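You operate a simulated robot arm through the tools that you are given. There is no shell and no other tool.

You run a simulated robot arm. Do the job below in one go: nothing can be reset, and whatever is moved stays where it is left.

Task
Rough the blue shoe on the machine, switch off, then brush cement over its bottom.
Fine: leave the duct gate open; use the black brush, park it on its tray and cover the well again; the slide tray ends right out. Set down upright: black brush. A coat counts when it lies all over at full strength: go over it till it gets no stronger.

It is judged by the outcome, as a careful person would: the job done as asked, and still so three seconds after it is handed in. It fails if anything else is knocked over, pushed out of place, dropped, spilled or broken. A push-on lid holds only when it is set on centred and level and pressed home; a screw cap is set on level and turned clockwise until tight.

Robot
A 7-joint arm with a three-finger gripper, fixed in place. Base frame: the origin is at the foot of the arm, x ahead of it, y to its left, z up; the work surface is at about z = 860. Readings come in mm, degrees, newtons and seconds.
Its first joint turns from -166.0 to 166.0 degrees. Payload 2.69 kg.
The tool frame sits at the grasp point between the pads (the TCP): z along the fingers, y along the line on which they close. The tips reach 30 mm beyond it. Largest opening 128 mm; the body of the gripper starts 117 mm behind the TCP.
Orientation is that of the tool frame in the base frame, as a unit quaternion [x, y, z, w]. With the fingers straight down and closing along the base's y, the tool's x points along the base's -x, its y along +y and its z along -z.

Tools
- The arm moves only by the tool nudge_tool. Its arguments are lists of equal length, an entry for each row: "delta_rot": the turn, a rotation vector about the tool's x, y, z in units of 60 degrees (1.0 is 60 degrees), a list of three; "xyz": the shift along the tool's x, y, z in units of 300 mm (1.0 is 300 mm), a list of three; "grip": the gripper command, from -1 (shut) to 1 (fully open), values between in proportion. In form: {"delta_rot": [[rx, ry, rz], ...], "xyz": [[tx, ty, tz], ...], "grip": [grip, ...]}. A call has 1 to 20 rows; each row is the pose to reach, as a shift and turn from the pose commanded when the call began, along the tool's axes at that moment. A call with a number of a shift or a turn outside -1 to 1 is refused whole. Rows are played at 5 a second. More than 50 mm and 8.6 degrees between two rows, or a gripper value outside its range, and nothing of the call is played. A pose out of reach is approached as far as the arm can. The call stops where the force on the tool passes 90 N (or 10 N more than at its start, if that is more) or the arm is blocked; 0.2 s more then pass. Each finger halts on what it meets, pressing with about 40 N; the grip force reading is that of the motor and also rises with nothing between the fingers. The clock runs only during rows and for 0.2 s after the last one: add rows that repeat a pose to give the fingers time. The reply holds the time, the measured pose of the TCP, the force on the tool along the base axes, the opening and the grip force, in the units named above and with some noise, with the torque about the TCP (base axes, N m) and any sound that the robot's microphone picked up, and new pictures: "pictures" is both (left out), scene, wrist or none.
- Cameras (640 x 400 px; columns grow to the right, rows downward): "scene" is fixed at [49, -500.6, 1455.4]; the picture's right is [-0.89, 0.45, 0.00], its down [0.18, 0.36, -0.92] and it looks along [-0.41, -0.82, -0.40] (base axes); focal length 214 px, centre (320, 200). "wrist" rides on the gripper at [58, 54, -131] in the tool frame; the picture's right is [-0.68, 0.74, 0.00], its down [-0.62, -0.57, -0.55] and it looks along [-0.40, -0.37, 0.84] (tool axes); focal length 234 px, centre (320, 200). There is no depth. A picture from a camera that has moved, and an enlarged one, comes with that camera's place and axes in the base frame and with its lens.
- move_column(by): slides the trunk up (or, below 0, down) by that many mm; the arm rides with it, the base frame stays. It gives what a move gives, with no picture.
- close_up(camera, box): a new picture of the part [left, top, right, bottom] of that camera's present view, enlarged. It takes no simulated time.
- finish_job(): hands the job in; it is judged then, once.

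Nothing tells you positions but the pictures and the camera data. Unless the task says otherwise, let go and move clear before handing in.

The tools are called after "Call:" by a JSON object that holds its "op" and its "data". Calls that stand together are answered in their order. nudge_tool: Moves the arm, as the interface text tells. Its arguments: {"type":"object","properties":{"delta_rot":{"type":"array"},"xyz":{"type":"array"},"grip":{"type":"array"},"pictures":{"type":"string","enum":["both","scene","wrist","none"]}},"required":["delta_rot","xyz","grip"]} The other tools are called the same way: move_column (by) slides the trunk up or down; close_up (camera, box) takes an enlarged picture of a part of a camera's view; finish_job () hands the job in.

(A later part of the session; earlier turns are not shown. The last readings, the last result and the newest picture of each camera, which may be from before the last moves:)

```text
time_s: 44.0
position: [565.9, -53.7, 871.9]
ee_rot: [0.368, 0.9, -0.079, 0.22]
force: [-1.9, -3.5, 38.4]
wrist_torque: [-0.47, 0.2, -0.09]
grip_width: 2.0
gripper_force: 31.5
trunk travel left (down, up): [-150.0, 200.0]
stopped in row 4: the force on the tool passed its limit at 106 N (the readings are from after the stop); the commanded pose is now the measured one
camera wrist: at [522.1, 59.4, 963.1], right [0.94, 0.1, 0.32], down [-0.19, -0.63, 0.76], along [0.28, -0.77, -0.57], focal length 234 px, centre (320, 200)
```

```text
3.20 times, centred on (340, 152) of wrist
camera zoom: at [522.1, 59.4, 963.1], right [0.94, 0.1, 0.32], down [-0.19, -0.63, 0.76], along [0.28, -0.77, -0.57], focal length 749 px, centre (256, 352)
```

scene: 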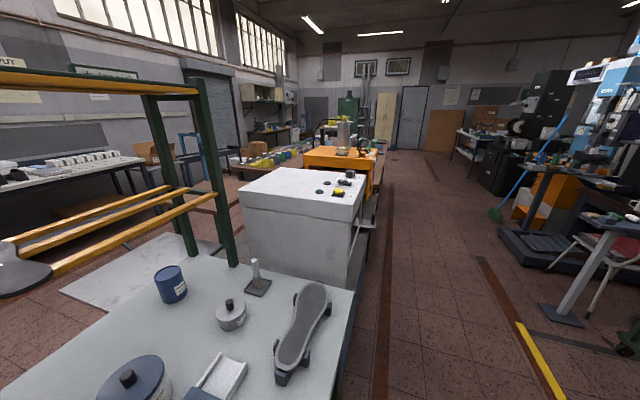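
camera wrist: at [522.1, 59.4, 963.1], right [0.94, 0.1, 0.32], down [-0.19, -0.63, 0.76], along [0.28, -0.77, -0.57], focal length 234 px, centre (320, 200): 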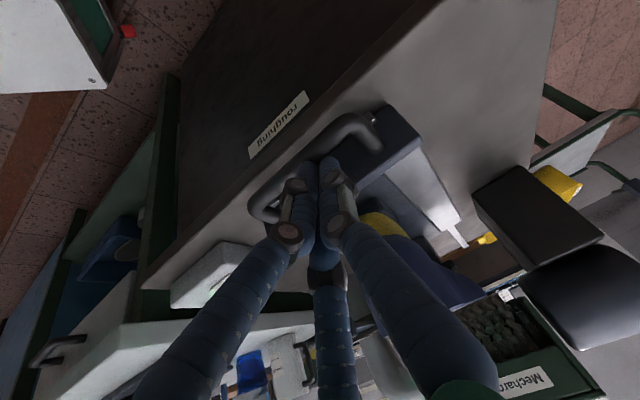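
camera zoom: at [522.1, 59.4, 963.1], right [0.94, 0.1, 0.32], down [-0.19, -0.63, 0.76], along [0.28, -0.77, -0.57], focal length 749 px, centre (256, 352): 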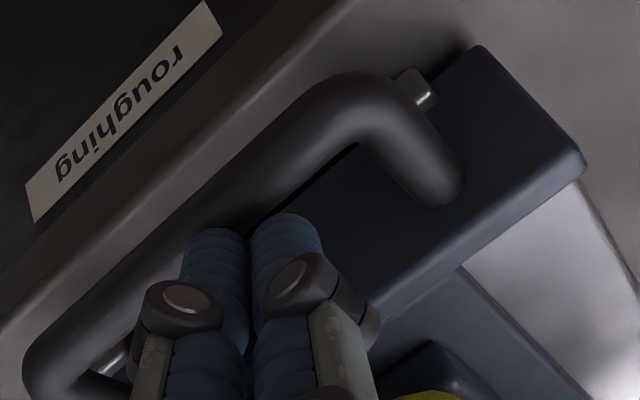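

The tip is resting on the bar's shoulder. I'll lift slightly, shift 9 mm inward and lower between bar and crossbar.

Call:
{"op": "nudge_tool", "data": {"delta_rot": [[0, 0, 0], [0, 0, 0], [0, 0, 0], [0, 0, 0], [0, 0, 0]], "xyz": [[-0.012, 0.0005, -0.0238], [-0.039, -0.0003, -0.01], [-0.024, -0.001, 0.0197], [-0.0103, -0.0017, 0.0463], [-0.0103, -0.0017, 0.0463]], "grip": [-1, -1, -1, -1, -1], "pictures": "none"}}

```text
time_s: 44.9
position: [578.0, -62.6, 871.6]
ee_rot: [0.368, 0.899, -0.078, 0.225]
force: [-3.5, 0.3, 31.2]
wrist_torque: [-0.16, 0.37, -0.07]
grip_width: 2.1
gripper_force: 31.5
trunk travel left (down, up): [-150.0, 200.0]
stopped in row 4: the force on the tool passed its limit at 101 N (the readings are from after the stop); the commanded pose is now the measured one
```

Call:
{"op": "close_up", "data": {"camera": "wrist", "box": [220, 70, 460, 220]}}

```text
2.67 times, centred on (340, 145) of wrist
camera zoom: at [532.1, 52.0, 962.8], right [0.94, 0.1, 0.33], down [-0.2, -0.62, 0.76], along [0.28, -0.78, -0.56], focal length 624 px, centre (267, 347)
```

zoom: 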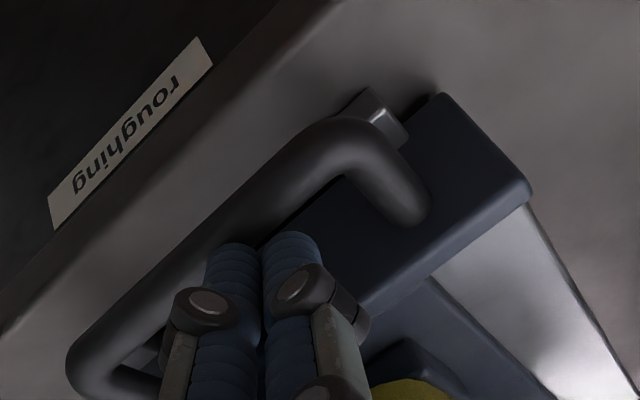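

I'll stop fiddling with the tilted hook: lift off, straighten up, and instead grip the bar between the fingers with the hand turned 90°.

Call:
{"op": "nudge_tool", "data": {"delta_rot": [[0, 0.0, 0], [0, 0.115, 0], [0, 0.23, 0], [0, 0.345, 0], [0, 0.46, 0]], "xyz": [[-0.031, 0.0017, -0.059], [-0.08, 0.004, -0.153], [-0.12, 0.006, -0.23], [-0.16, 0.0085, -0.307], [-0.2, 0.011, -0.383]], "grip": [-1, -1, -1, -1, -1], "pictures": "wrist"}}

```text
time_s: 46.1
position: [576.2, -62.7, 964.8]
ee_rot: [0.377, 0.923, -0.019, 0.076]
force: [0.4, 0.1, -0.5]
wrist_torque: [-0.01, 0.1, 0.01]
grip_width: 2.2
gripper_force: 31.0
out of reach, approached as far as the arm can: row 4, 5
trunk travel left (down, up): [-150.0, 200.0]
camera wrist: at [555.8, 27.9, 1086.0], right [0.99, 0.06, 0.12], down [-0.03, -0.78, 0.62], along [0.13, -0.62, -0.77], focal length 234 px, centre (320, 200)
```

wrist: 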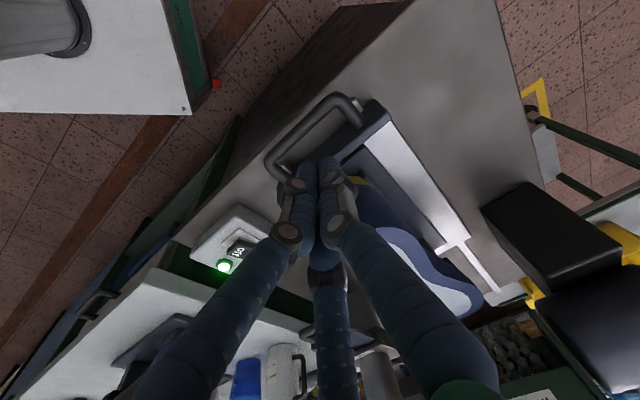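

Call:
{"op": "nudge_tool", "data": {"delta_rot": [[-0.0083, 0.0111, -0.1253], [-0.0167, 0.0222, -0.2505], [-0.025, 0.0333, -0.3758], [-0.0333, 0.0443, -0.501], [-0.0417, 0.0554, -0.6263], [-0.05, 0.0665, -0.7515]], "xyz": [[-0.0035, 0.0005, -0.022], [-0.007, 0.001, -0.044], [-0.0103, 0.0015, -0.066], [-0.0137, 0.002, -0.088], [-0.0172, 0.0025, -0.11], [-0.0207, 0.003, -0.1317]], "grip": [1, 1, 1, 1, 1, 1], "pictures": "wrist"}}

```text
time_s: 47.5
position: [590.6, -67.2, 965.6]
ee_rot: [0.111, 0.987, -0.029, 0.114]
force: [0.4, 0.1, 0.1]
wrist_torque: [-0.04, 0.01, -0.04]
grip_width: 128.0
gripper_force: 0.0
out of reach, approached as far as the arm can: row 1, 2, 3, 4, 5, 6
trunk travel left (down, up): [-150.0, 200.0]
camera wrist: at [517.3, 7.1, 1077.7], right [0.81, 0.57, 0.13], down [0.34, -0.64, 0.69], along [0.48, -0.52, -0.71], focal length 234 px, centre (320, 200)
```

wrist: 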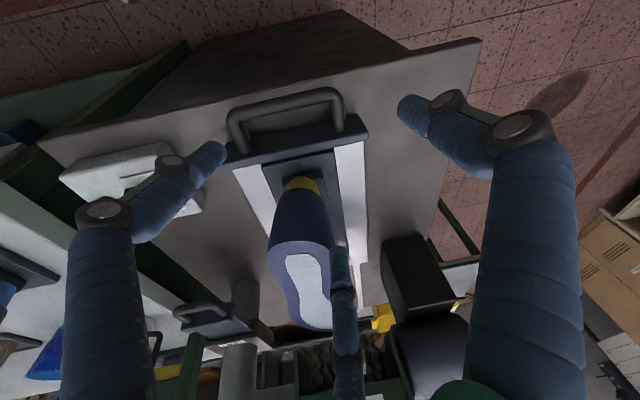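

The arm is in a cramped posture that won't let it rise upright here. I'll draw back toward the base and upward to free its joints, well clear of everything.

Call:
{"op": "nudge_tool", "data": {"delta_rot": [[0, 0, 0], [0, 0, 0], [0, 0, 0], [0, 0, 0], [0, 0, 0], [0, 0, 0]], "xyz": [[0.09, -0.0272, -0.0892], [0.18, -0.0544, -0.1783], [0.27, -0.0817, -0.2675], [0.3604, -0.109, -0.3567], [0.4505, -0.1361, -0.4458], [0.5407, -0.1633, -0.535]], "grip": [1, 1, 1, 1, 1, 1], "pictures": "wrist"}}

```text
time_s: 48.9
position: [391.8, -59.2, 1073.9]
ee_rot: [0.113, 0.985, -0.045, 0.119]
force: [-0.7, 0.1, 0.3]
wrist_torque: [-0.03, 0.01, -0.02]
grip_width: 127.9
gripper_force: 0.0
out of reach, approached as far as the arm can: row 5, 6
trunk travel left (down, up): [-150.0, 200.0]
camera wrist: at [318.2, 19.8, 1183.6], right [0.81, 0.57, 0.12], down [0.33, -0.62, 0.72], along [0.48, -0.54, -0.69], focal length 234 px, centre (320, 200)
```

wrist: 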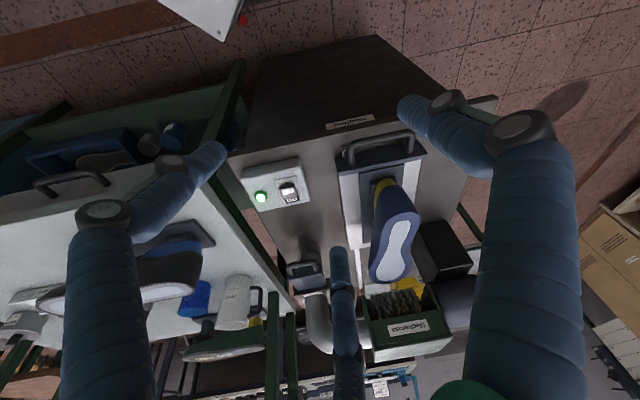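

Call:
{"op": "nudge_tool", "data": {"delta_rot": [[-0.0175, 0.0463, -0.044], [-0.035, 0.0926, -0.0879], [-0.0525, 0.1389, -0.1319], [-0.07, 0.1852, -0.1758], [-0.0875, 0.2315, -0.2198]], "xyz": [[-0.0317, -0.1279, -0.0361], [-0.0635, -0.2559, -0.0723], [-0.0952, -0.3838, -0.1084], [-0.1269, -0.5117, -0.1445], [-0.1587, -0.6397, -0.1807]], "grip": [1, 1, 1, 1, 1], "pictures": "wrist"}}

```text
time_s: 50.1
position: [398.3, -103.9, 1044.2]
ee_rot: [0.034, 0.997, -0.063, 0.027]
force: [-0.3, -0.2, 0.2]
wrist_torque: [-0.01, -0.08, -0.01]
grip_width: 127.7
gripper_force: 0.1
out of reach, approached as far as the arm can: row 1, 2, 3, 4, 5
trunk travel left (down, up): [-150.0, 200.0]
camera wrist: at [337.3, -31.3, 1165.2], right [0.73, 0.69, -0.05], down [0.55, -0.53, 0.65], along [0.42, -0.5, -0.76], focal length 234 px, centre (320, 200)
```

wrist: 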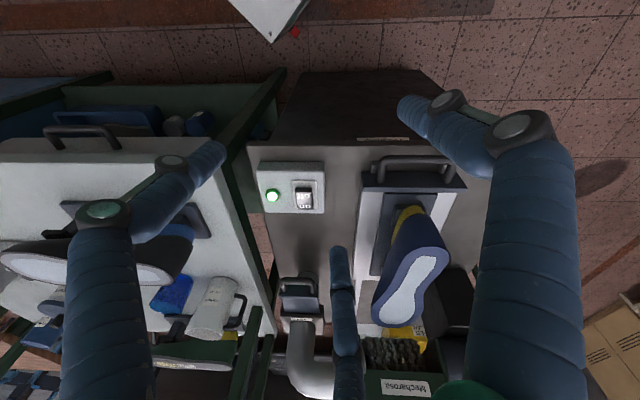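

Call:
{"op": "nudge_tool", "data": {"delta_rot": [[0, 0, 0]], "xyz": [[0, 0, 0]], "grip": [1], "pictures": "scene"}}

```text
time_s: 50.5
position: [400.0, -104.4, 1044.9]
ee_rot: [0.034, 0.997, -0.064, 0.026]
force: [0.3, -1.5, 0.4]
wrist_torque: [-0.01, 0.04, -0.02]
grip_width: 128.1
gripper_force: 0.1
trunk travel left (down, up): [-150.0, 200.0]
```

scene: 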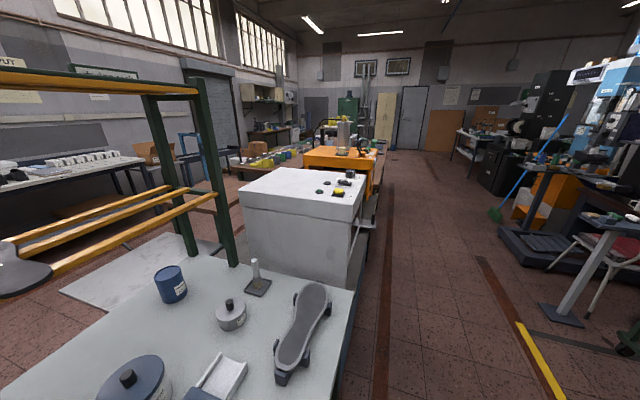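

Call:
{"op": "nudge_tool", "data": {"delta_rot": [[0, 0, 0], [0, 0, 0], [0, 0, 0]], "xyz": [[-0.0055, -0.0125, -0.099], [-0.011, -0.025, -0.198], [-0.0168, -0.0377, -0.297]], "grip": [1, 1, 1], "pictures": "none"}}

```text
time_s: 51.3
position: [399.1, -104.2, 1044.3]
ee_rot: [0.034, 0.997, -0.064, 0.026]
force: [-1.0, -0.4, 0.3]
wrist_torque: [-0.01, 0.01, 0.04]
grip_width: 128.0
gripper_force: 0.0
out of reach, approached as far as the arm can: row 1, 2, 3
trunk travel left (down, up): [-150.0, 200.0]
```

The arm seems stuck in an elbow-low posture that can't reach upward. Raising the trunk gives it room, so I'll slide it up 150 mm (the hand just rises in free air).

Call:
{"op": "move_column", "data": {"by": 150}}

```text
time_s: 53.1
position: [400.0, -104.6, 1194.1]
ee_rot: [0.033, 0.997, -0.063, 0.025]
force: [0.9, -0.6, 0.0]
wrist_torque: [0.02, 0.03, -0.01]
grip_width: 128.0
gripper_force: 0.0
trunk travel left (down, up): [-300.0, 50.0]
```

Call:
{"op": "nudge_tool", "data": {"delta_rot": [[-0.06, 0.024, -0.032], [-0.12, 0.048, -0.063], [-0.12, 0.048, -0.063]], "xyz": [[0.0075, 0.017, 0.132], [0.015, 0.034, 0.264], [0.015, 0.034, 0.264]], "grip": [1, 1, 1], "pictures": "none"}}

```text
time_s: 53.9
position: [396.4, -77.7, 1108.6]
ee_rot: [0.008, 0.999, -0.035, 0.009]
force: [0.5, -0.4, 0.7]
wrist_torque: [-0.02, 0.02, -0.04]
grip_width: 127.8
gripper_force: 0.1
out of reach, approached as far as the arm can: row 1, 2, 3
trunk travel left (down, up): [-300.0, 50.0]
```

Call:
{"op": "nudge_tool", "data": {"delta_rot": [[-0.03, 0, 0], [-0.065, 0.017, -0.015], [-0.065, 0.017, -0.015], [-0.065, 0.017, -0.015]], "xyz": [[-0.13, 0, 0.05], [-0.26, 0, 0.1], [-0.39, 0, 0.15], [-0.52, 0, 0.2]], "grip": [1, 1, 1, 1], "pictures": "none"}}

```text
time_s: 54.9
position: [557.1, -92.5, 1040.3]
ee_rot: [0.006, 0.995, -0.03, 0.09]
force: [2.3, -0.6, -2.3]
wrist_torque: [-0.05, 0.19, -0.02]
grip_width: 127.7
gripper_force: 0.1
out of reach, approached as far as the arm can: row 1, 2, 3, 4
trunk travel left (down, up): [-300.0, 50.0]
```

Call:
{"op": "nudge_tool", "data": {"delta_rot": [[0, 0, 0.12], [0, 0, 0.24], [0, 0, 0.36], [0, 0, 0.48]], "xyz": [[0.03, 0, -0.03], [0.06, 0, -0.06], [0.09, 0, -0.09], [0.12, 0, -0.12]], "grip": [1, 1, 1, 1], "pictures": "none"}}

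```text
time_s: 55.9
position: [526.9, -78.8, 1019.5]
ee_rot: [0.25, 0.968, -0.026, 0.013]
force: [2.9, -0.2, -1.8]
wrist_torque: [0.03, 0.38, -0.03]
grip_width: 127.9
gripper_force: 0.1
out of reach, approached as far as the arm can: row 1, 2, 3, 4
trunk travel left (down, up): [-300.0, 50.0]
```

Call:
{"op": "nudge_tool", "data": {"delta_rot": [[0, 0, 0]], "xyz": [[0, 0, 0]], "grip": [1], "pictures": "both"}}

```text
time_s: 56.3
position: [522.8, -82.9, 1020.4]
ee_rot: [0.251, 0.967, -0.024, 0.016]
force: [0.8, -1.7, -1.6]
wrist_torque: [0.19, 0.05, -0.01]
grip_width: 127.9
gripper_force: 0.0
trunk travel left (down, up): [-300.0, 50.0]
camera wrist: at [494.7, -1.4, 1147.4], right [0.95, 0.31, 0.0], down [0.25, -0.76, 0.6], along [0.19, -0.57, -0.8], focal length 234 px, centre (320, 200)
```

scene: 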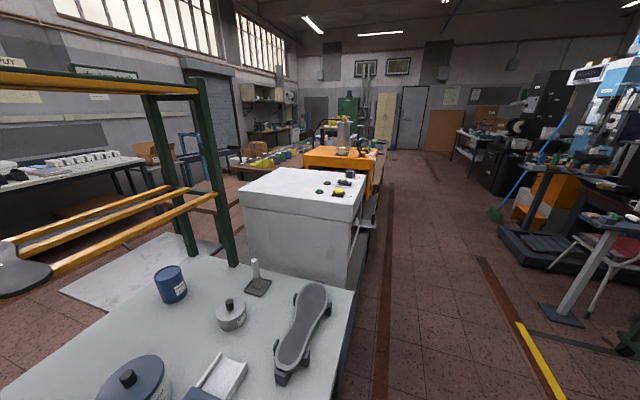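
wrist: 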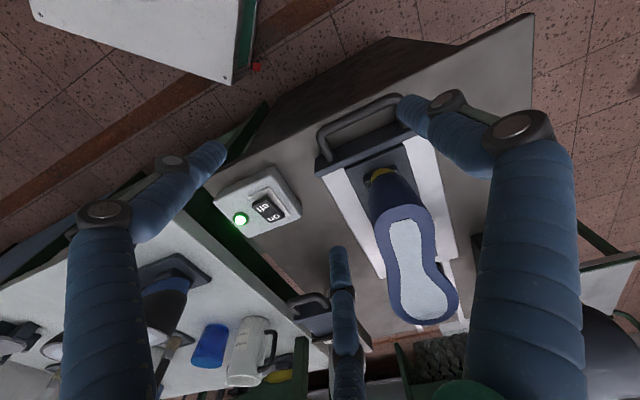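

Call:
{"op": "nudge_tool", "data": {"delta_rot": [[0, 0, 0], [0, 0, 0]], "xyz": [[0, 0, -0.1], [0, 0, -0.2]], "grip": [1, 1], "pictures": "none"}}

```text
time_s: 56.9
position: [510.8, -76.1, 1078.2]
ee_rot: [0.25, 0.967, -0.036, 0.023]
force: [-2.6, 1.1, 0.2]
wrist_torque: [0.01, -0.29, 0.03]
grip_width: 127.9
gripper_force: 0.1
out of reach, approached as far as the arm can: row 1, 2
trunk travel left (down, up): [-300.0, 50.0]
```

Call:
{"op": "nudge_tool", "data": {"delta_rot": [[-0.016, 0.022, 0.083], [-0.031, 0.044, 0.167], [-0.047, 0.0665, 0.25], [-0.047, 0.0665, 0.25]], "xyz": [[0, 0, -0.04], [0, 0, -0.08], [0, 0, -0.12], [0, 0, -0.12]], "grip": [1, 1, 1, 1], "pictures": "none"}}

```text
time_s: 57.9
position: [447.6, -69.5, 1038.9]
ee_rot: [0.375, 0.927, -0.015, 0.011]
force: [1.9, -0.7, 0.0]
wrist_torque: [0.07, 0.16, 0.0]
grip_width: 127.9
gripper_force: 0.0
out of reach, approached as far as the arm can: row 1, 2, 3, 4
trunk travel left (down, up): [-300.0, 50.0]
```

The posture is still constrained. I'll probe whether reaching toward +y (open floor side) frees the joints.

Call:
{"op": "nudge_tool", "data": {"delta_rot": [[0, 0, 0], [0, 0, 0], [0, 0, 0], [0, 0, 0]], "xyz": [[0.08, 0.09, 0], [0.16, 0.18, 0], [0.24, 0.27, 0], [0.32, 0.36, 0]], "grip": [1, 1, 1, 1], "pictures": "none"}}

```text
time_s: 58.9
position: [455.0, 77.4, 1032.6]
ee_rot: [0.374, 0.927, -0.016, 0.012]
force: [0.3, -0.1, -0.5]
wrist_torque: [0.04, 0.04, 0.0]
grip_width: 127.8
gripper_force: 0.1
trunk travel left (down, up): [-300.0, 50.0]
```

Call:
{"op": "nudge_tool", "data": {"delta_rot": [[0, 0, 0], [0, 0, 0], [0, 0, 0], [0, 0, 0]], "xyz": [[0, 0, -0.12], [0, 0, -0.24], [0, 0, -0.36], [0, 0, -0.48]], "grip": [1, 1, 1, 1], "pictures": "none"}}

```text
time_s: 59.9
position: [463.1, 76.6, 1050.5]
ee_rot: [0.373, 0.927, -0.018, 0.018]
force: [-1.1, 0.3, 0.2]
wrist_torque: [0.02, -0.04, 0.01]
grip_width: 127.9
gripper_force: 0.0
out of reach, approached as far as the arm can: row 1, 2, 3, 4
trunk travel left (down, up): [-300.0, 50.0]
```

Call:
{"op": "nudge_tool", "data": {"delta_rot": [[0, 0, 0], [0, 0, 0], [0, 0, 0], [0, 0, 0], [0, 0, 0]], "xyz": [[-0.02, 0.16, 0.02], [-0.02, 0.3, 0.05], [-0.02, 0.45, 0.08], [-0.02, 0.6, 0.1], [-0.02, 0.75, 0.1]], "grip": [1, 1, 1, 1, 1], "pictures": "none"}}

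```text
time_s: 61.1
position: [563.5, 205.1, 963.0]
ee_rot: [0.373, 0.925, 0.033, 0.062]
force: [0.8, 0.3, 2.9]
wrist_torque: [0.05, 0.1, -0.03]
grip_width: 127.9
gripper_force: 0.0
out of reach, approached as far as the arm can: row 1, 2, 3, 4, 5
trunk travel left (down, up): [-300.0, 50.0]
```

Call:
{"op": "nudge_tool", "data": {"delta_rot": [[0, 0, -0.14], [0, 0, -0.28], [0, 0, -0.42], [0, 0, -0.56], [0, 0, -0.7], [0, 0, -0.84], [0, 0, -0.98]], "xyz": [[0, -0.04, 0], [0, -0.08, 0], [0, -0.12, 0], [0, -0.16, 0], [0, -0.2, 0], [0, -0.24, 0], [0, -0.28, 0]], "grip": [1, 1, 1, 1, 1, 1, 1], "pictures": "wrist"}}

```text
time_s: 62.7
position: [508.1, 146.4, 950.4]
ee_rot: [-0.13, 0.989, -0.003, 0.069]
force: [0.0, -0.6, -0.5]
wrist_torque: [0.04, -0.01, 0.0]
grip_width: 127.8
gripper_force: 0.0
trunk travel left (down, up): [-300.0, 50.0]
camera wrist: at [419.0, 180.2, 1071.1], right [0.46, 0.89, 0.07], down [0.66, -0.39, 0.64], along [0.6, -0.24, -0.77], focal length 234 px, centre (320, 200)
```

wrist: 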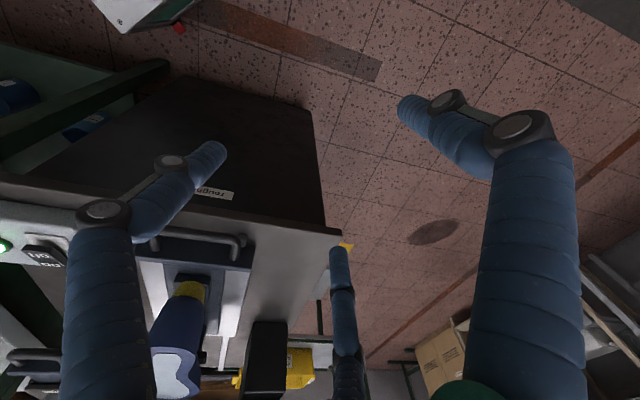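

Call:
{"op": "nudge_tool", "data": {"delta_rot": [[0, 0, 0], [0, 0.05, 0], [0, 0.1, 0], [0, 0.13, 0]], "xyz": [[0, 0, -0.15], [0, 0, -0.3], [0, 0, -0.45], [0, 0, -0.6]], "grip": [1, 1, 1, 1], "pictures": "none"}}

```text
time_s: 63.7
position: [487.0, 128.8, 1043.9]
ee_rot: [-0.234, 0.971, -0.037, 0.044]
force: [-3.1, 1.7, 0.1]
wrist_torque: [-0.19, -0.34, 0.05]
grip_width: 128.1
gripper_force: 0.0
out of reach, approached as far as the arm can: row 2, 3, 4
trunk travel left (down, up): [-300.0, 50.0]
```

Call:
{"op": "nudge_tool", "data": {"delta_rot": [[0, 0, -0.14], [0, 0, -0.28], [0, 0, -0.42], [0, 0, -0.56], [0, 0, -0.7], [0, 0, -0.84], [0, 0, -0.98]], "xyz": [[0, 0, 0], [0, 0, 0], [0, 0, 0], [0, 0, 0], [0, 0, 0], [0, 0, 0], [0, 0, 0]], "grip": [1, 1, 1, 1, 1, 1, 1], "pictures": "none"}}

```text
time_s: 65.3
position: [455.5, 124.3, 1019.8]
ee_rot: [-0.599, 0.8, -0.034, 0.031]
force: [-2.0, 1.0, 0.4]
wrist_torque: [0.03, -0.23, 0.0]
grip_width: 128.0
gripper_force: 0.1
out of reach, approached as far as the arm can: row 2, 3, 4, 5, 6, 7
trunk travel left (down, up): [-300.0, 50.0]
```

Call:
{"op": "nudge_tool", "data": {"delta_rot": [[0, 0, 0], [0, 0, 0], [0, 0, 0], [0, 0, 0]], "xyz": [[0, 0, -0.15], [0, 0, -0.3], [0, 0, -0.45], [0, 0, -0.6]], "grip": [1, 1, 1, 1], "pictures": "none"}}

```text
time_s: 66.3
position: [431.1, 152.0, 1203.3]
ee_rot: [-0.535, 0.844, 0.019, 0.036]
force: [-0.8, -10.7, -0.3]
wrist_torque: [1.11, -0.23, 0.31]
grip_width: 128.0
gripper_force: 0.1
out of reach, approached as far as the arm can: row 1, 2
trunk travel left (down, up): [-300.0, 50.0]
```

It rose freely now. I'll check whether the posture is normal again by going higher and turning back toward the usual yaw.

Call:
{"op": "nudge_tool", "data": {"delta_rot": [[0, 0, 0], [0, 0, 0], [0, 0, 0]], "xyz": [[0, 0, -0.12], [0, 0, -0.24], [0, 0, -0.36]], "grip": [1, 1, 1], "pictures": "wrist"}}

```text
time_s: 67.1
position: [439.4, 128.7, 1308.2]
ee_rot: [-0.598, 0.801, -0.027, 0.02]
force: [0.8, 0.5, -0.4]
wrist_torque: [-0.02, 0.1, -0.02]
grip_width: 128.3
gripper_force: 0.0
trunk travel left (down, up): [-300.0, 50.0]
camera wrist: at [362.7, 89.5, 1435.0], right [-0.51, 0.86, -0.05], down [0.68, 0.44, 0.59], along [0.52, 0.27, -0.81], focal length 234 px, centre (320, 200)
```

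wrist: 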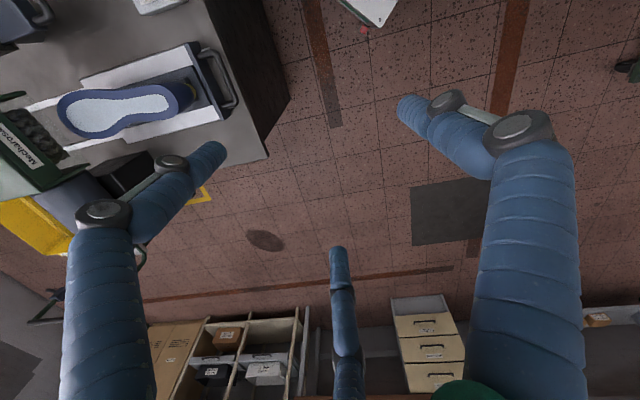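

Call:
{"op": "nudge_tool", "data": {"delta_rot": [[0, 0, 0.14], [0, 0, 0.28], [0, 0, 0.42], [0, 0, 0.56], [0, 0, 0.7], [0, 0, 0.84], [0, 0, 0.98]], "xyz": [[0, 0, 0], [0, 0, 0], [0, 0, 0], [0, 0, 0], [0, 0, 0], [0, 0, 0], [0, 0, 0]], "grip": [1, 1, 1, 1, 1, 1, 1], "pictures": "none"}}

```text
time_s: 68.7
position: [439.3, 130.7, 1308.4]
ee_rot: [-0.127, 0.991, -0.014, 0.033]
force: [1.2, -0.2, 0.4]
wrist_torque: [-0.03, -0.02, 0.01]
grip_width: 127.7
gripper_force: 0.1
trunk travel left (down, up): [-300.0, 50.0]
```

The posture is free again. I'll put the trunk back to its first height and carry on from there.

Call:
{"op": "move_column", "data": {"by": -150}}

```text
time_s: 70.4
position: [438.4, 129.3, 1159.1]
ee_rot: [-0.128, 0.991, -0.014, 0.033]
force: [0.1, 0.0, -0.2]
wrist_torque: [-0.01, 0.02, -0.04]
grip_width: 128.2
gripper_force: 0.1
trunk travel left (down, up): [-150.0, 200.0]
```

Call:
{"op": "nudge_tool", "data": {"delta_rot": [[-0.007, 0.007, -0.0746], [-0.014, 0.014, -0.149], [-0.021, 0.021, -0.2237], [-0.029, 0.028, -0.298], [-0.036, 0.035, -0.373], [-0.043, 0.041, -0.447], [-0.05, 0.0483, -0.522]], "xyz": [[-0.0303, -0.0996, 0.1005], [-0.0607, -0.1991, 0.201], [-0.091, -0.2987, 0.3014], [-0.1213, -0.3983, 0.4019], [-0.1517, -0.4979, 0.5024], [-0.182, -0.5974, 0.6029], [-0.2123, -0.697, 0.7033]], "grip": [1, 1, 1, 1, 1, 1, 1], "pictures": "wrist"}}

Call:
{"op": "close_up", "data": {"camera": "wrist", "box": [220, 60, 420, 185]}}

```text
time_s: 72.0
position: [566.9, -59.8, 959.7]
ee_rot: [-0.392, 0.92, 0.001, 0.002]
force: [0.3, -0.7, -0.1]
wrist_torque: [-0.01, -0.07, 0.0]
grip_width: 128.0
gripper_force: 0.0
trunk travel left (down, up): [-150.0, 200.0]
camera wrist: at [487.3, -66.6, 1090.7], right [-0.06, 1.0, 0.0], down [0.83, 0.05, 0.55], along [0.55, 0.04, -0.84], focal length 234 px, centre (320, 200)
```

wrist: 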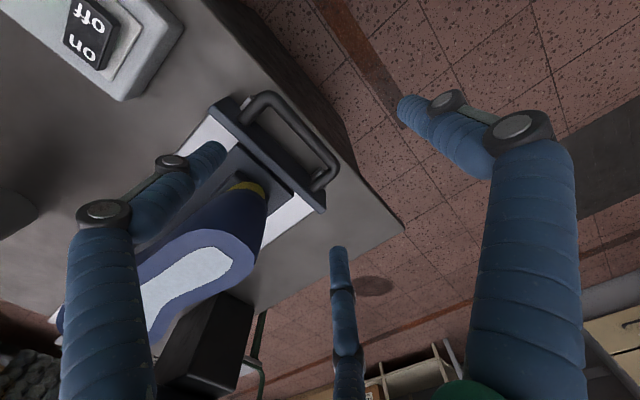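

```text
3.20 times, centred on (320, 122) of wrist
camera zoom: at [487.3, -66.6, 1090.7], right [-0.06, 1.0, 0.0], down [0.83, 0.05, 0.55], along [0.55, 0.04, -0.84], focal length 749 px, centre (320, 448)
```

zoom: 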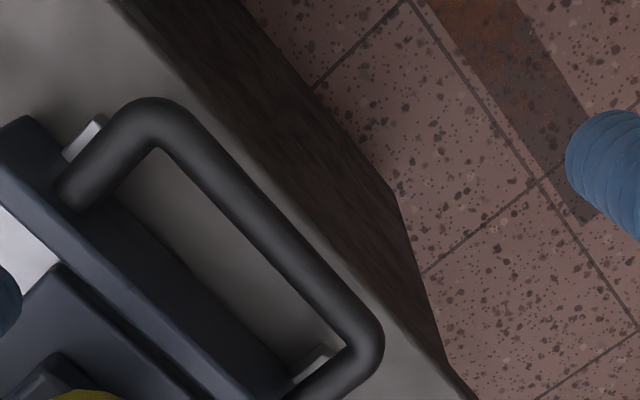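

Good clear view: the bar runs exactly along v at u≈451, centred at about (570,-77), with a ~31 mm gap behind. I'll set a 44 mm opening and lower straight down so the fingers straddle the bar.

Call:
{"op": "nudge_tool", "data": {"delta_rot": [[0, 0, 0], [0, 0, 0], [0, 0, 0], [0, 0, 0]], "xyz": [[0.0353, -0.046, 0], [0.0353, -0.046, 0.12], [0.0353, -0.046, 0.22], [0.0353, -0.046, 0.22]], "grip": [-0.3125, -0.3125, -0.3125, -0.3125], "pictures": "wrist"}}

Call:
{"op": "close_up", "data": {"camera": "wrist", "box": [220, 70, 420, 195]}}

```text
time_s: 73.0
position: [571.0, -76.0, 893.0]
ee_rot: [-0.392, 0.92, 0.001, -0.001]
force: [0.8, 0.7, 0.6]
wrist_torque: [0.01, 0.08, 0.01]
grip_width: 44.0
gripper_force: 0.1
trunk travel left (down, up): [-150.0, 200.0]
camera wrist: at [491.1, -82.7, 1023.9], right [-0.06, 1.0, 0.0], down [0.84, 0.05, 0.55], along [0.55, 0.04, -0.84], focal length 234 px, centre (320, 200)
```

wrist: 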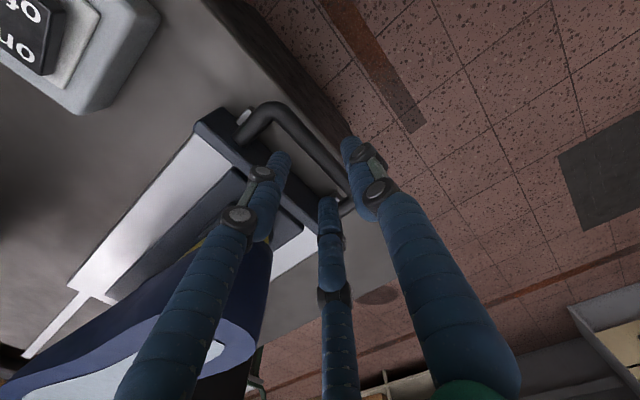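

```text
3.20 times, centred on (320, 132) of wrist
camera zoom: at [491.1, -82.7, 1023.9], right [-0.06, 1.0, 0.0], down [0.84, 0.05, 0.55], along [0.55, 0.04, -0.84], focal length 749 px, centre (320, 416)
```

zoom: 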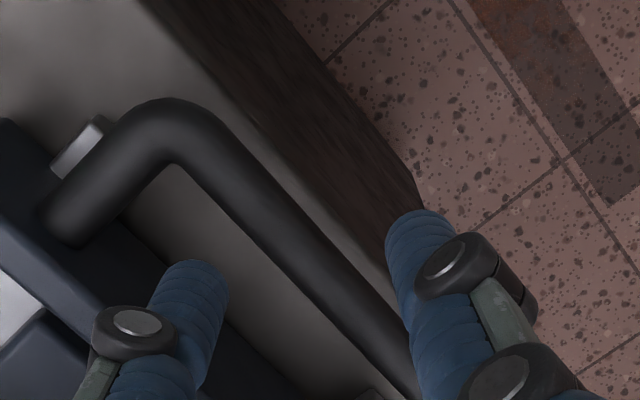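

The fingers straddle the bar. Lowering the last 31 mm, then closing on it.

Call:
{"op": "nudge_tool", "data": {"delta_rot": [[0, 0, 0], [0, 0, 0], [0, 0, 0], [0, 0, 0], [0, 0, 0]], "xyz": [[0, 0, 0.06], [0, 0, 0.1], [0, 0, 0.1], [0, 0, 0.1], [0, 0, 0.1]], "grip": [-0.3125, -0.3125, -0.6, -1, -1], "pictures": "wrist"}}

```text
time_s: 74.2
position: [572.5, -76.3, 867.6]
ee_rot: [-0.392, 0.92, -0.001, 0.004]
force: [0.5, 1.5, 79.6]
wrist_torque: [0.31, 0.46, 0.11]
grip_width: 2.2
gripper_force: 31.6
trunk travel left (down, up): [-150.0, 200.0]
camera wrist: at [491.3, -83.1, 999.3], right [-0.06, 1.0, 0.0], down [0.83, 0.05, 0.56], along [0.55, 0.03, -0.83], focal length 234 px, centre (320, 200)
```

wrist: 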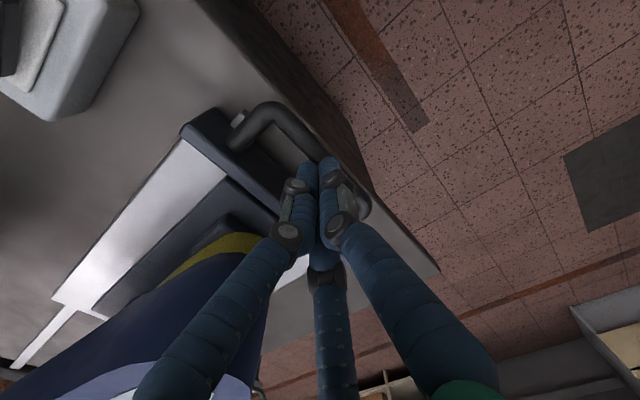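

The fingers closed too high and rode onto the bar's top (top ≈ z 838). I'll lift, reopen, and go about 9 mm deeper before closing.

Call:
{"op": "nudge_tool", "data": {"delta_rot": [[0, 0, 0], [0, 0, 0], [0, 0, 0], [0, 0, 0]], "xyz": [[0, 0, -0.06], [0, 0, -0.06], [0, 0, 0.0], [0, 0, 0.027]], "grip": [-1, -0.3125, -0.3125, -0.3125], "pictures": "wrist"}}

```text
time_s: 75.2
position: [569.3, -77.5, 853.6]
ee_rot: [-0.391, 0.92, 0.001, -0.001]
force: [-0.3, 0.0, -0.1]
wrist_torque: [-0.02, 0.01, 0.0]
grip_width: 44.1
gripper_force: 0.0
trunk travel left (down, up): [-150.0, 200.0]
camera wrist: at [490.0, -83.1, 985.5], right [-0.06, 1.0, 0.0], down [0.84, 0.05, 0.55], along [0.55, 0.04, -0.84], focal length 234 px, centre (320, 200)
```

wrist: 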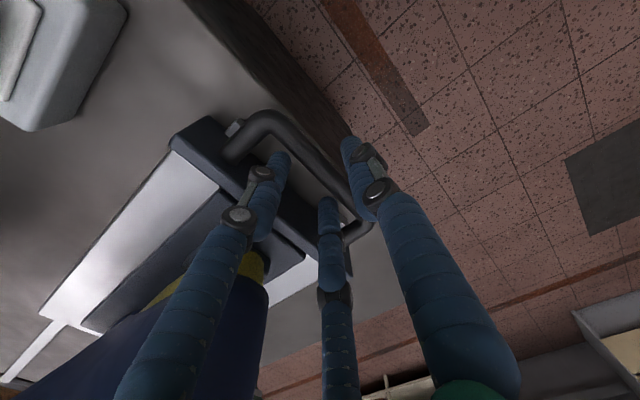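

Tips are at z≈824 on either side of the bar with no contact. Closing on it now.

Call:
{"op": "nudge_tool", "data": {"delta_rot": [[0, 0, 0], [0, 0, 0], [0, 0, 0]], "xyz": [[0, 0, 0], [0, 0, 0], [0, 0, 0]], "grip": [-1, -1, -1], "pictures": "none"}}

```text
time_s: 76.0
position: [570.0, -77.2, 855.0]
ee_rot: [-0.392, 0.92, 0.001, -0.001]
force: [-0.4, 1.5, -0.7]
wrist_torque: [0.16, -0.12, -0.31]
grip_width: 23.9
gripper_force: 45.2
trunk travel left (down, up): [-150.0, 200.0]
```

Gripped (about 24 mm between the pads, 45 N). I'll push the tray in slowly so the toe half goes under the roller.

Call:
{"op": "nudge_tool", "data": {"delta_rot": [[0, 0, 0], [0, 0, 0], [0, 0, 0], [0, 0, 0], [0, 0, 0], [0, 0, 0], [0, 0, 0], [0, 0, 0], [0, 0, 0], [0, 0, 0]], "xyz": [[0.0012, -0.0333, 0], [0.0025, -0.0666, 0], [0.0037, -0.0999, 0], [0.0049, -0.1333, 0], [0.0061, -0.1666, 0], [0.0074, -0.1999, 0], [0.0086, -0.2332, 0], [0.0098, -0.2665, 0], [0.0111, -0.2998, 0], [0.0123, -0.3331, 0]], "grip": [-1, -1, -1, -1, -1, -1, -1, -1, -1, -1], "pictures": "wrist"}}

Call:
{"op": "close_up", "data": {"camera": "wrist", "box": [0, 200, 320, 400]}}

```text
time_s: 78.2
position: [640.6, -147.9, 855.4]
ee_rot: [-0.392, 0.92, 0.0, 0.0]
force: [17.9, 10.1, -16.5]
wrist_torque: [-1.0, 0.26, -0.72]
grip_width: 23.8
gripper_force: 44.8
trunk travel left (down, up): [-150.0, 200.0]
camera wrist: at [561.0, -154.2, 986.0], right [-0.06, 1.0, 0.0], down [0.83, 0.05, 0.55], along [0.55, 0.03, -0.84], focal length 234 px, centre (320, 200)
```

wrist: 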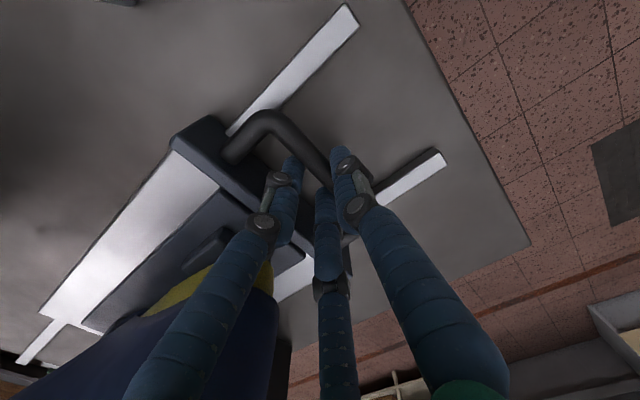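

```text
2.00 times, centred on (160, 300) of wrist
camera zoom: at [561.0, -154.2, 986.0], right [-0.06, 1.0, 0.0], down [0.83, 0.05, 0.55], along [0.55, 0.03, -0.84], focal length 468 px, centre (640, 0)
```

zoom: 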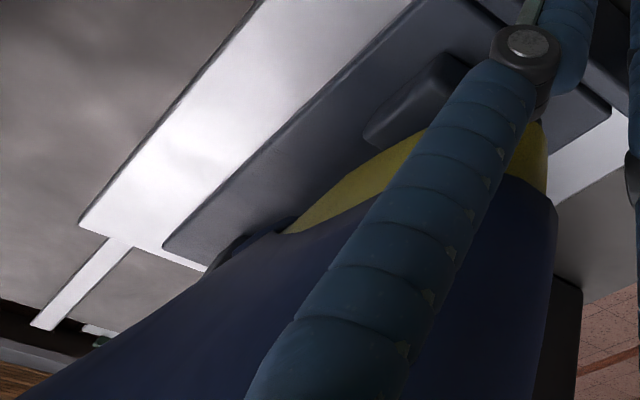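

The tray follows. I'll correct the slight sideways strain and continue 90 mm more, very slowly.

Call:
{"op": "nudge_tool", "data": {"delta_rot": [[0, 0, 0], [0, 0, 0], [0, 0, 0], [0, 0, 0], [0, 0, 0], [0, 0, 0], [0, 0, 0], [0, 0, 0], [0, 0, 0], [0, 0, 0], [0, 0, 0], [0, 0, 0], [0, 0, 0], [0, 0, 0], [0, 0, 0], [0, 0, 0], [0, 0, 0], [0, 0, 0]], "xyz": [[-0.0065, -0.0167, 0], [-0.0063, -0.0333, 0], [-0.0061, -0.05, 0], [-0.006, -0.0667, 0], [-0.0058, -0.0833, 0], [-0.0056, -0.1, 0], [-0.0054, -0.1167, 0], [-0.0052, -0.1333, 0], [-0.005, -0.15, 0], [-0.0048, -0.1667, 0], [-0.0046, -0.1833, 0], [-0.0044, -0.2, 0], [-0.0042, -0.2167, 0], [-0.0041, -0.2333, 0], [-0.0039, -0.25, 0], [-0.0037, -0.2667, 0], [-0.0035, -0.2833, 0], [-0.0033, -0.3, 0]], "grip": [-1, -1, -1, -1, -1, -1, -1, -1, -1, -1, -1, -1, -1, -1, -1, -1, -1, -1], "pictures": "wrist"}}

```text
time_s: 82.0
position: [704.7, -210.4, 854.1]
ee_rot: [-0.392, 0.92, 0.0, 0.0]
force: [-18.4, -35.7, -6.8]
wrist_torque: [-2.28, 0.67, -0.6]
grip_width: 23.7
gripper_force: 45.0
trunk travel left (down, up): [-150.0, 200.0]
camera wrist: at [624.4, -217.7, 986.0], right [-0.06, 1.0, 0.0], down [0.83, 0.05, 0.55], along [0.55, 0.04, -0.84], focal length 234 px, centre (320, 200)
```

wrist: 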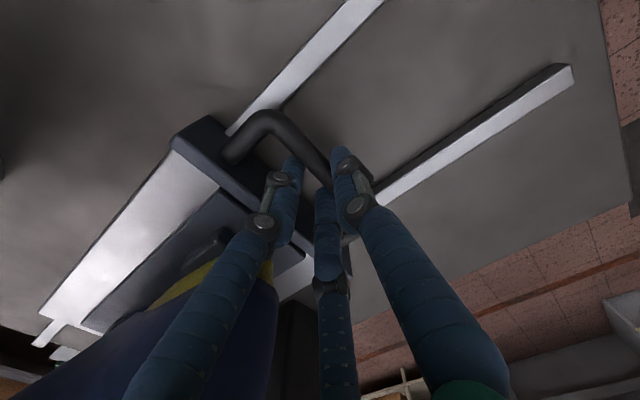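

Call:
{"op": "nudge_tool", "data": {"delta_rot": [[0, 0, 0], [0, 0, 0], [0, 0, 0], [0, 0, 0], [0, 0, 0], [0, 0, 0], [0, 0, 0], [0, 0, 0], [0, 0, 0], [0, 0, 0], [0, 0, 0], [0, 0, 0]], "xyz": [[0.007, 0, 0], [0.0063, 0.0333, 0], [0.0057, 0.0667, 0], [0.005, 0.1, 0], [0.0043, 0.1333, 0], [0.0037, 0.1667, 0], [0.003, 0.2, 0], [0.0023, 0.2333, 0], [0.0017, 0.2667, 0], [0.001, 0.3, 0], [0.0003, 0.3333, 0], [-0.0003, 0.3667, 0]], "grip": [-1, -1, -1, -1, -1, -1, -1, -1, -1, -1, -1, -1], "pictures": "none"}}

```text
time_s: 84.6
position: [626.6, -133.6, 855.4]
ee_rot: [-0.391, 0.92, 0.0, 0.0]
force: [16.6, 6.9, 11.2]
wrist_torque: [0.39, -0.58, -0.47]
grip_width: 23.8
gripper_force: 44.6
trunk travel left (down, up): [-150.0, 200.0]
```

Call:
{"op": "nudge_tool", "data": {"delta_rot": [[0, 0, 0], [0, 0, 0], [0, 0, 0], [0, 0, 0], [0, 0, 0], [0, 0, 0], [0, 0, 0]], "xyz": [[-0.001, 0.0467, 0], [-0.002, 0.0933, 0], [-0.003, 0.14, 0], [-0.0035, 0.1867, 0], [-0.0045, 0.2333, 0], [-0.0055, 0.28, 0], [-0.0065, 0.3267, 0]], "grip": [-1, -1, -1, -1, -1, -1, -1], "pictures": "wrist"}}

```text
time_s: 86.2
position: [556.8, -64.4, 856.0]
ee_rot: [-0.391, 0.92, 0.001, 0.0]
force: [18.0, 15.4, 11.4]
wrist_torque: [0.91, -1.05, -0.53]
grip_width: 23.6
gripper_force: 44.7
trunk travel left (down, up): [-150.0, 200.0]
camera wrist: at [477.1, -70.2, 986.0], right [-0.06, 1.0, 0.0], down [0.84, 0.05, 0.55], along [0.55, 0.03, -0.84], focal length 234 px, centre (320, 200)
```

wrist: 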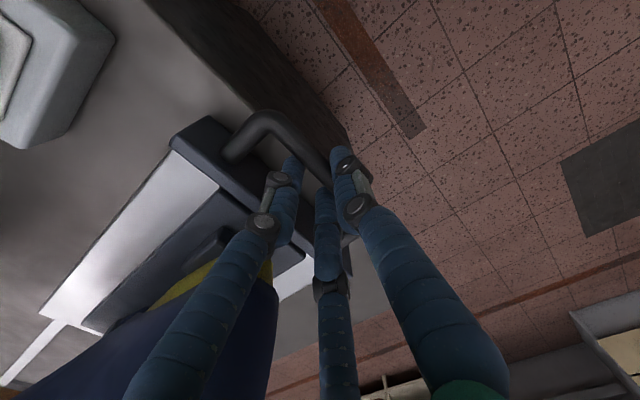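

I'll let go, lift and look at the sole from above.

Call:
{"op": "nudge_tool", "data": {"delta_rot": [[0, 0, 0], [0, 0, 0], [0, 0, 0], [0, 0, 0], [0, 0, 0], [0, 0, 0], [0, 0, 0], [0, 0, 0], [0, 0, 0], [0, 0, 0]], "xyz": [[0, 0, 0], [0, 0, 0], [0, 0, -0.15], [0, 0, -0.3], [0, 0, -0.45], [0, 0, -0.6], [-0.01, -0.15, -0.67], [-0.02, -0.3, -0.74], [-0.03, -0.45, -0.81], [-0.044, -0.6, -0.877]], "grip": [-0.3125, -0.3125, -0.3125, -0.3125, 0, 0.5, 1, 1, 1, 1], "pictures": "wrist"}}

Call:
{"op": "close_up", "data": {"camera": "wrist", "box": [140, 40, 440, 228]}}

```text
time_s: 88.4
position: [694.3, -180.4, 1117.1]
ee_rot: [-0.391, 0.92, 0.001, 0.0]
force: [-0.7, -0.2, 0.7]
wrist_torque: [-0.03, -0.06, 0.01]
grip_width: 127.9
gripper_force: 0.0
trunk travel left (down, up): [-150.0, 200.0]
camera wrist: at [615.4, -186.8, 1248.3], right [-0.06, 1.0, 0.0], down [0.84, 0.05, 0.55], along [0.55, 0.04, -0.84], focal length 234 px, centre (320, 200)
```

wrist: 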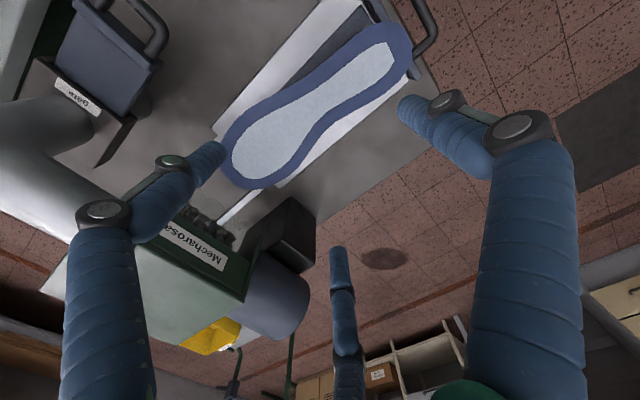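

```text
2.13 times, centred on (290, 134) of wrist
camera zoom: at [615.4, -186.8, 1248.3], right [-0.06, 1.0, 0.0], down [0.84, 0.05, 0.55], along [0.55, 0.04, -0.84], focal length 498 px, centre (384, 340)
```

zoom: 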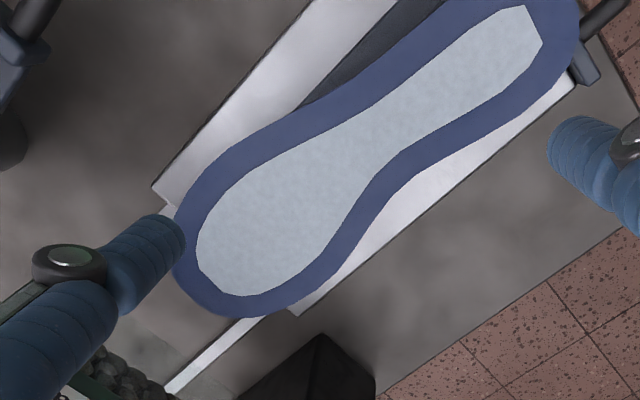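

Call:
{"op": "close_up", "data": {"camera": "wrist", "box": [220, 100, 320, 190]}}

Call:
{"op": "close_up", "data": {"camera": "wrist", "box": [310, 20, 420, 120]}}

Call:
{"op": "close_up", "data": {"camera": "wrist", "box": [40, 0, 320, 320]}}

```text
4.44 times, centred on (270, 145) of wrist
camera zoom: at [615.4, -186.8, 1248.3], right [-0.06, 1.0, 0.0], down [0.84, 0.05, 0.55], along [0.55, 0.04, -0.84], focal length 1041 px, centre (542, 444)
```

zoom: 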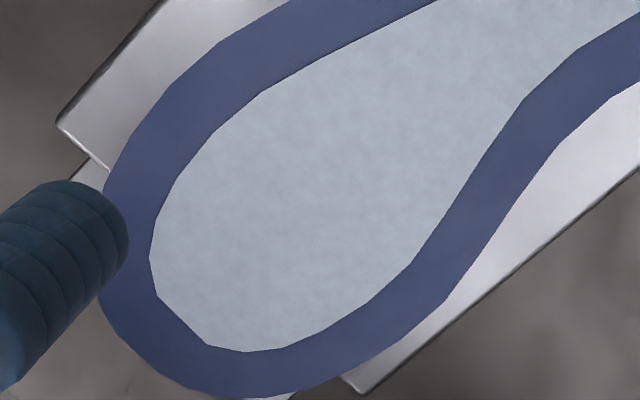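

```text
4.00 times, centred on (365, 70) of wrist
camera zoom: at [615.4, -186.8, 1248.3], right [-0.06, 1.0, 0.0], down [0.84, 0.05, 0.55], along [0.55, 0.04, -0.84], focal length 937 px, centre (140, 720)
```

zoom: 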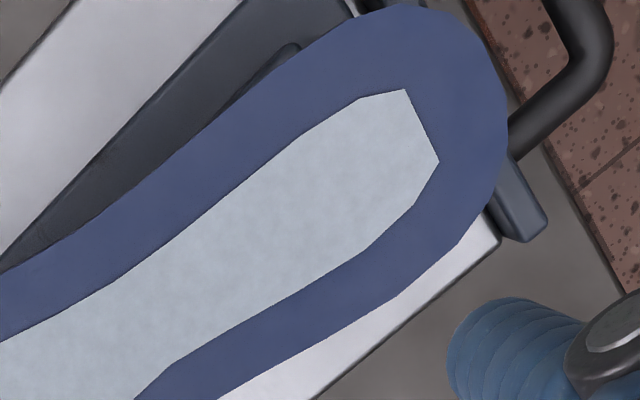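

```text
1.25 times, centred on (180, 160) of wrist
camera zoom: at [615.4, -186.8, 1248.3], right [-0.06, 1.0, 0.0], down [0.84, 0.05, 0.55], along [0.55, 0.04, -0.84], focal length 293 px, centre (495, 250)
```

zoom: 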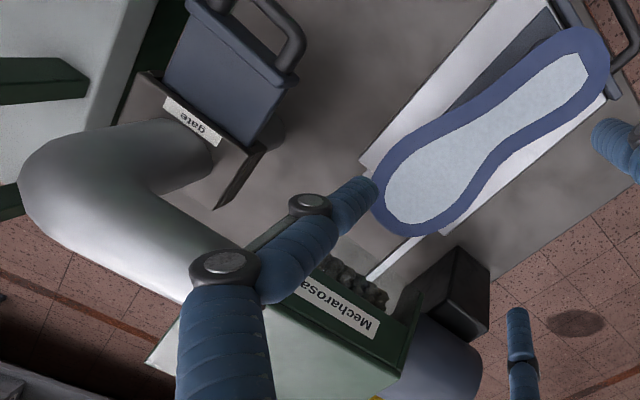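

The sole looks uniform from toe to heel, so I can't tell. I'll go back to the handle, push the tray well in, let go, and look from the front at whether the sole actually meets the roller.

Call:
{"op": "nudge_tool", "data": {"delta_rot": [[0, 0, 0], [0, 0, 0], [0, 0, 0], [0, 0, 0], [0, 0, 0], [0, 0, 0], [0, 0, 0], [0, 0, 0], [0, 0, 0], [0, 0, 0], [0, 0, 0]], "xyz": [[0.014, 0.15, 0.067], [0.024, 0.3, 0.137], [0.034, 0.45, 0.207], [0.044, 0.6, 0.277], [0.044, 0.6, 0.427], [0.044, 0.6, 0.577], [0.044, 0.6, 0.727], [0.044, 0.6, 0.877], [0.044, 0.6, 0.877], [0.044, 0.6, 0.877], [0.044, 0.6, 0.877]], "grip": [0.5, 0, -0.3125, -0.3125, -0.3125, -0.3125, -0.3125, -0.3125, -1, -1, -1], "pictures": "none"}}

```text
time_s: 90.8
position: [556.0, -64.0, 853.3]
ee_rot: [-0.391, 0.92, 0.002, -0.002]
force: [-0.1, 3.5, -30.3]
wrist_torque: [0.25, -0.4, -0.27]
grip_width: 23.7
gripper_force: 44.8
trunk travel left (down, up): [-150.0, 200.0]
```

Call:
{"op": "nudge_tool", "data": {"delta_rot": [[0, 0, 0], [0, 0, 0], [0, 0, 0], [0, 0, 0], [0, 0, 0], [0, 0, 0], [0, 0, 0], [0, 0, 0], [0, 0, 0], [0, 0, 0], [0, 0, 0]], "xyz": [[0.0013, -0.0667, 0], [0.0026, -0.1333, 0], [0.004, -0.2, 0], [0.0053, -0.2667, 0], [0.0066, -0.3333, 0], [0.0079, -0.4, 0], [0.0092, -0.4667, 0], [0.0106, -0.5333, 0], [0.0119, -0.6, 0], [0.0132, -0.6667, 0], [0.0132, -0.6667, 0]], "grip": [-1, -1, -1, -1, -1, -1, -1, -1, -1, -1, -1], "pictures": "none"}}

```text
time_s: 93.2
position: [699.2, -207.7, 854.1]
ee_rot: [-0.391, 0.92, 0.001, -0.001]
force: [5.3, -16.9, -41.9]
wrist_torque: [-1.94, 0.13, -0.62]
grip_width: 23.7
gripper_force: 44.9
trunk travel left (down, up): [-150.0, 200.0]
```

Call:
{"op": "nudge_tool", "data": {"delta_rot": [[0, 0, 0], [0, 0, 0], [0, 0, 0], [0, 0, 0], [0, 0, 0], [0, 0, 0], [0, 0, 0.14], [0, 0, 0.28], [0, 0, 0.42], [0, 0, 0.56], [0, 0, 0.7], [0, 0, 0.84], [0, 0, 0.98]], "xyz": [[0, 0, 0], [0, 0, 0], [0, 0, -0.15], [0, 0, -0.3], [0, 0, -0.45], [0, 0, -0.6], [0, 0.05, -0.7], [0, 0.1, -0.8], [0, 0.15, -0.9], [0, 0.15, -0.9], [0, 0.15, -0.9], [0, 0.15, -0.9], [0, 0.15, -0.9]], "grip": [-0.3125, -0.3125, -0.3125, -0.3125, -0.3125, -0.3125, 0, 0.5, 1, 1, 1, 1, 1], "pictures": "wrist"}}

```text
time_s: 96.0
position: [666.1, -175.1, 1124.9]
ee_rot: [0.111, 0.994, 0.001, 0.0]
force: [-0.5, -0.4, 0.1]
wrist_torque: [0.03, -0.03, -0.02]
grip_width: 127.8
gripper_force: 0.0
trunk travel left (down, up): [-150.0, 200.0]
camera wrist: at [620.2, -111.4, 1256.0], right [0.82, 0.57, 0.0], down [0.48, -0.69, 0.55], along [0.31, -0.45, -0.84], focal length 234 px, centre (320, 200)
```

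wrist: 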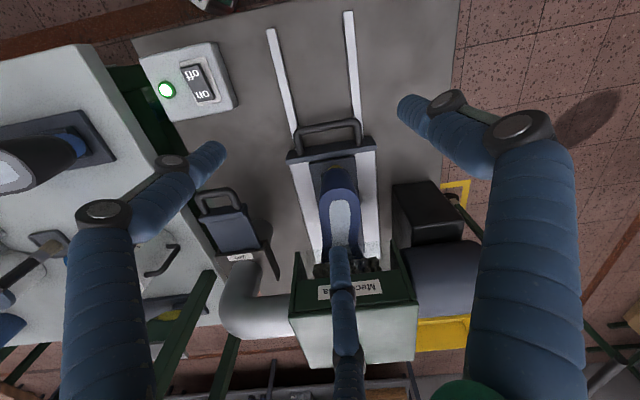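

Call:
{"op": "close_up", "data": {"camera": "wrist", "box": [270, 150, 430, 310]}}

Call:
{"op": "close_up", "data": {"camera": "wrist", "box": [170, 180, 300, 300]}}

```text
2.50 times, centred on (350, 230) of wrist
camera zoom: at [620.2, -111.4, 1256.0], right [0.82, 0.57, 0.0], down [0.48, -0.69, 0.55], along [0.31, -0.45, -0.84], focal length 585 px, centre (245, 125)
```

zoom: 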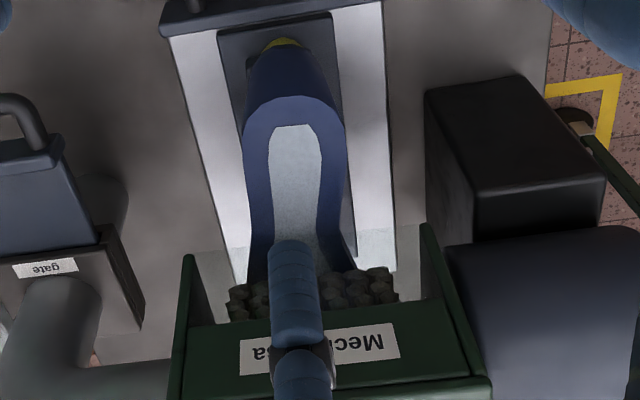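

```text
3.33 times, centred on (235, 240) of wrist
camera zoom: at [620.2, -111.4, 1256.0], right [0.82, 0.57, 0.0], down [0.48, -0.69, 0.55], along [0.31, -0.45, -0.84], focal length 781 px, centre (603, 67)
```

zoom: 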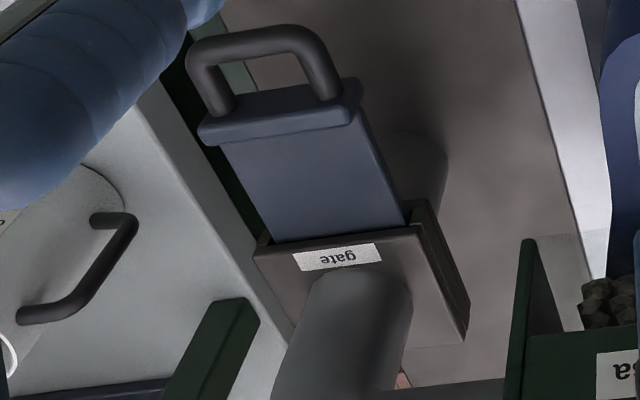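

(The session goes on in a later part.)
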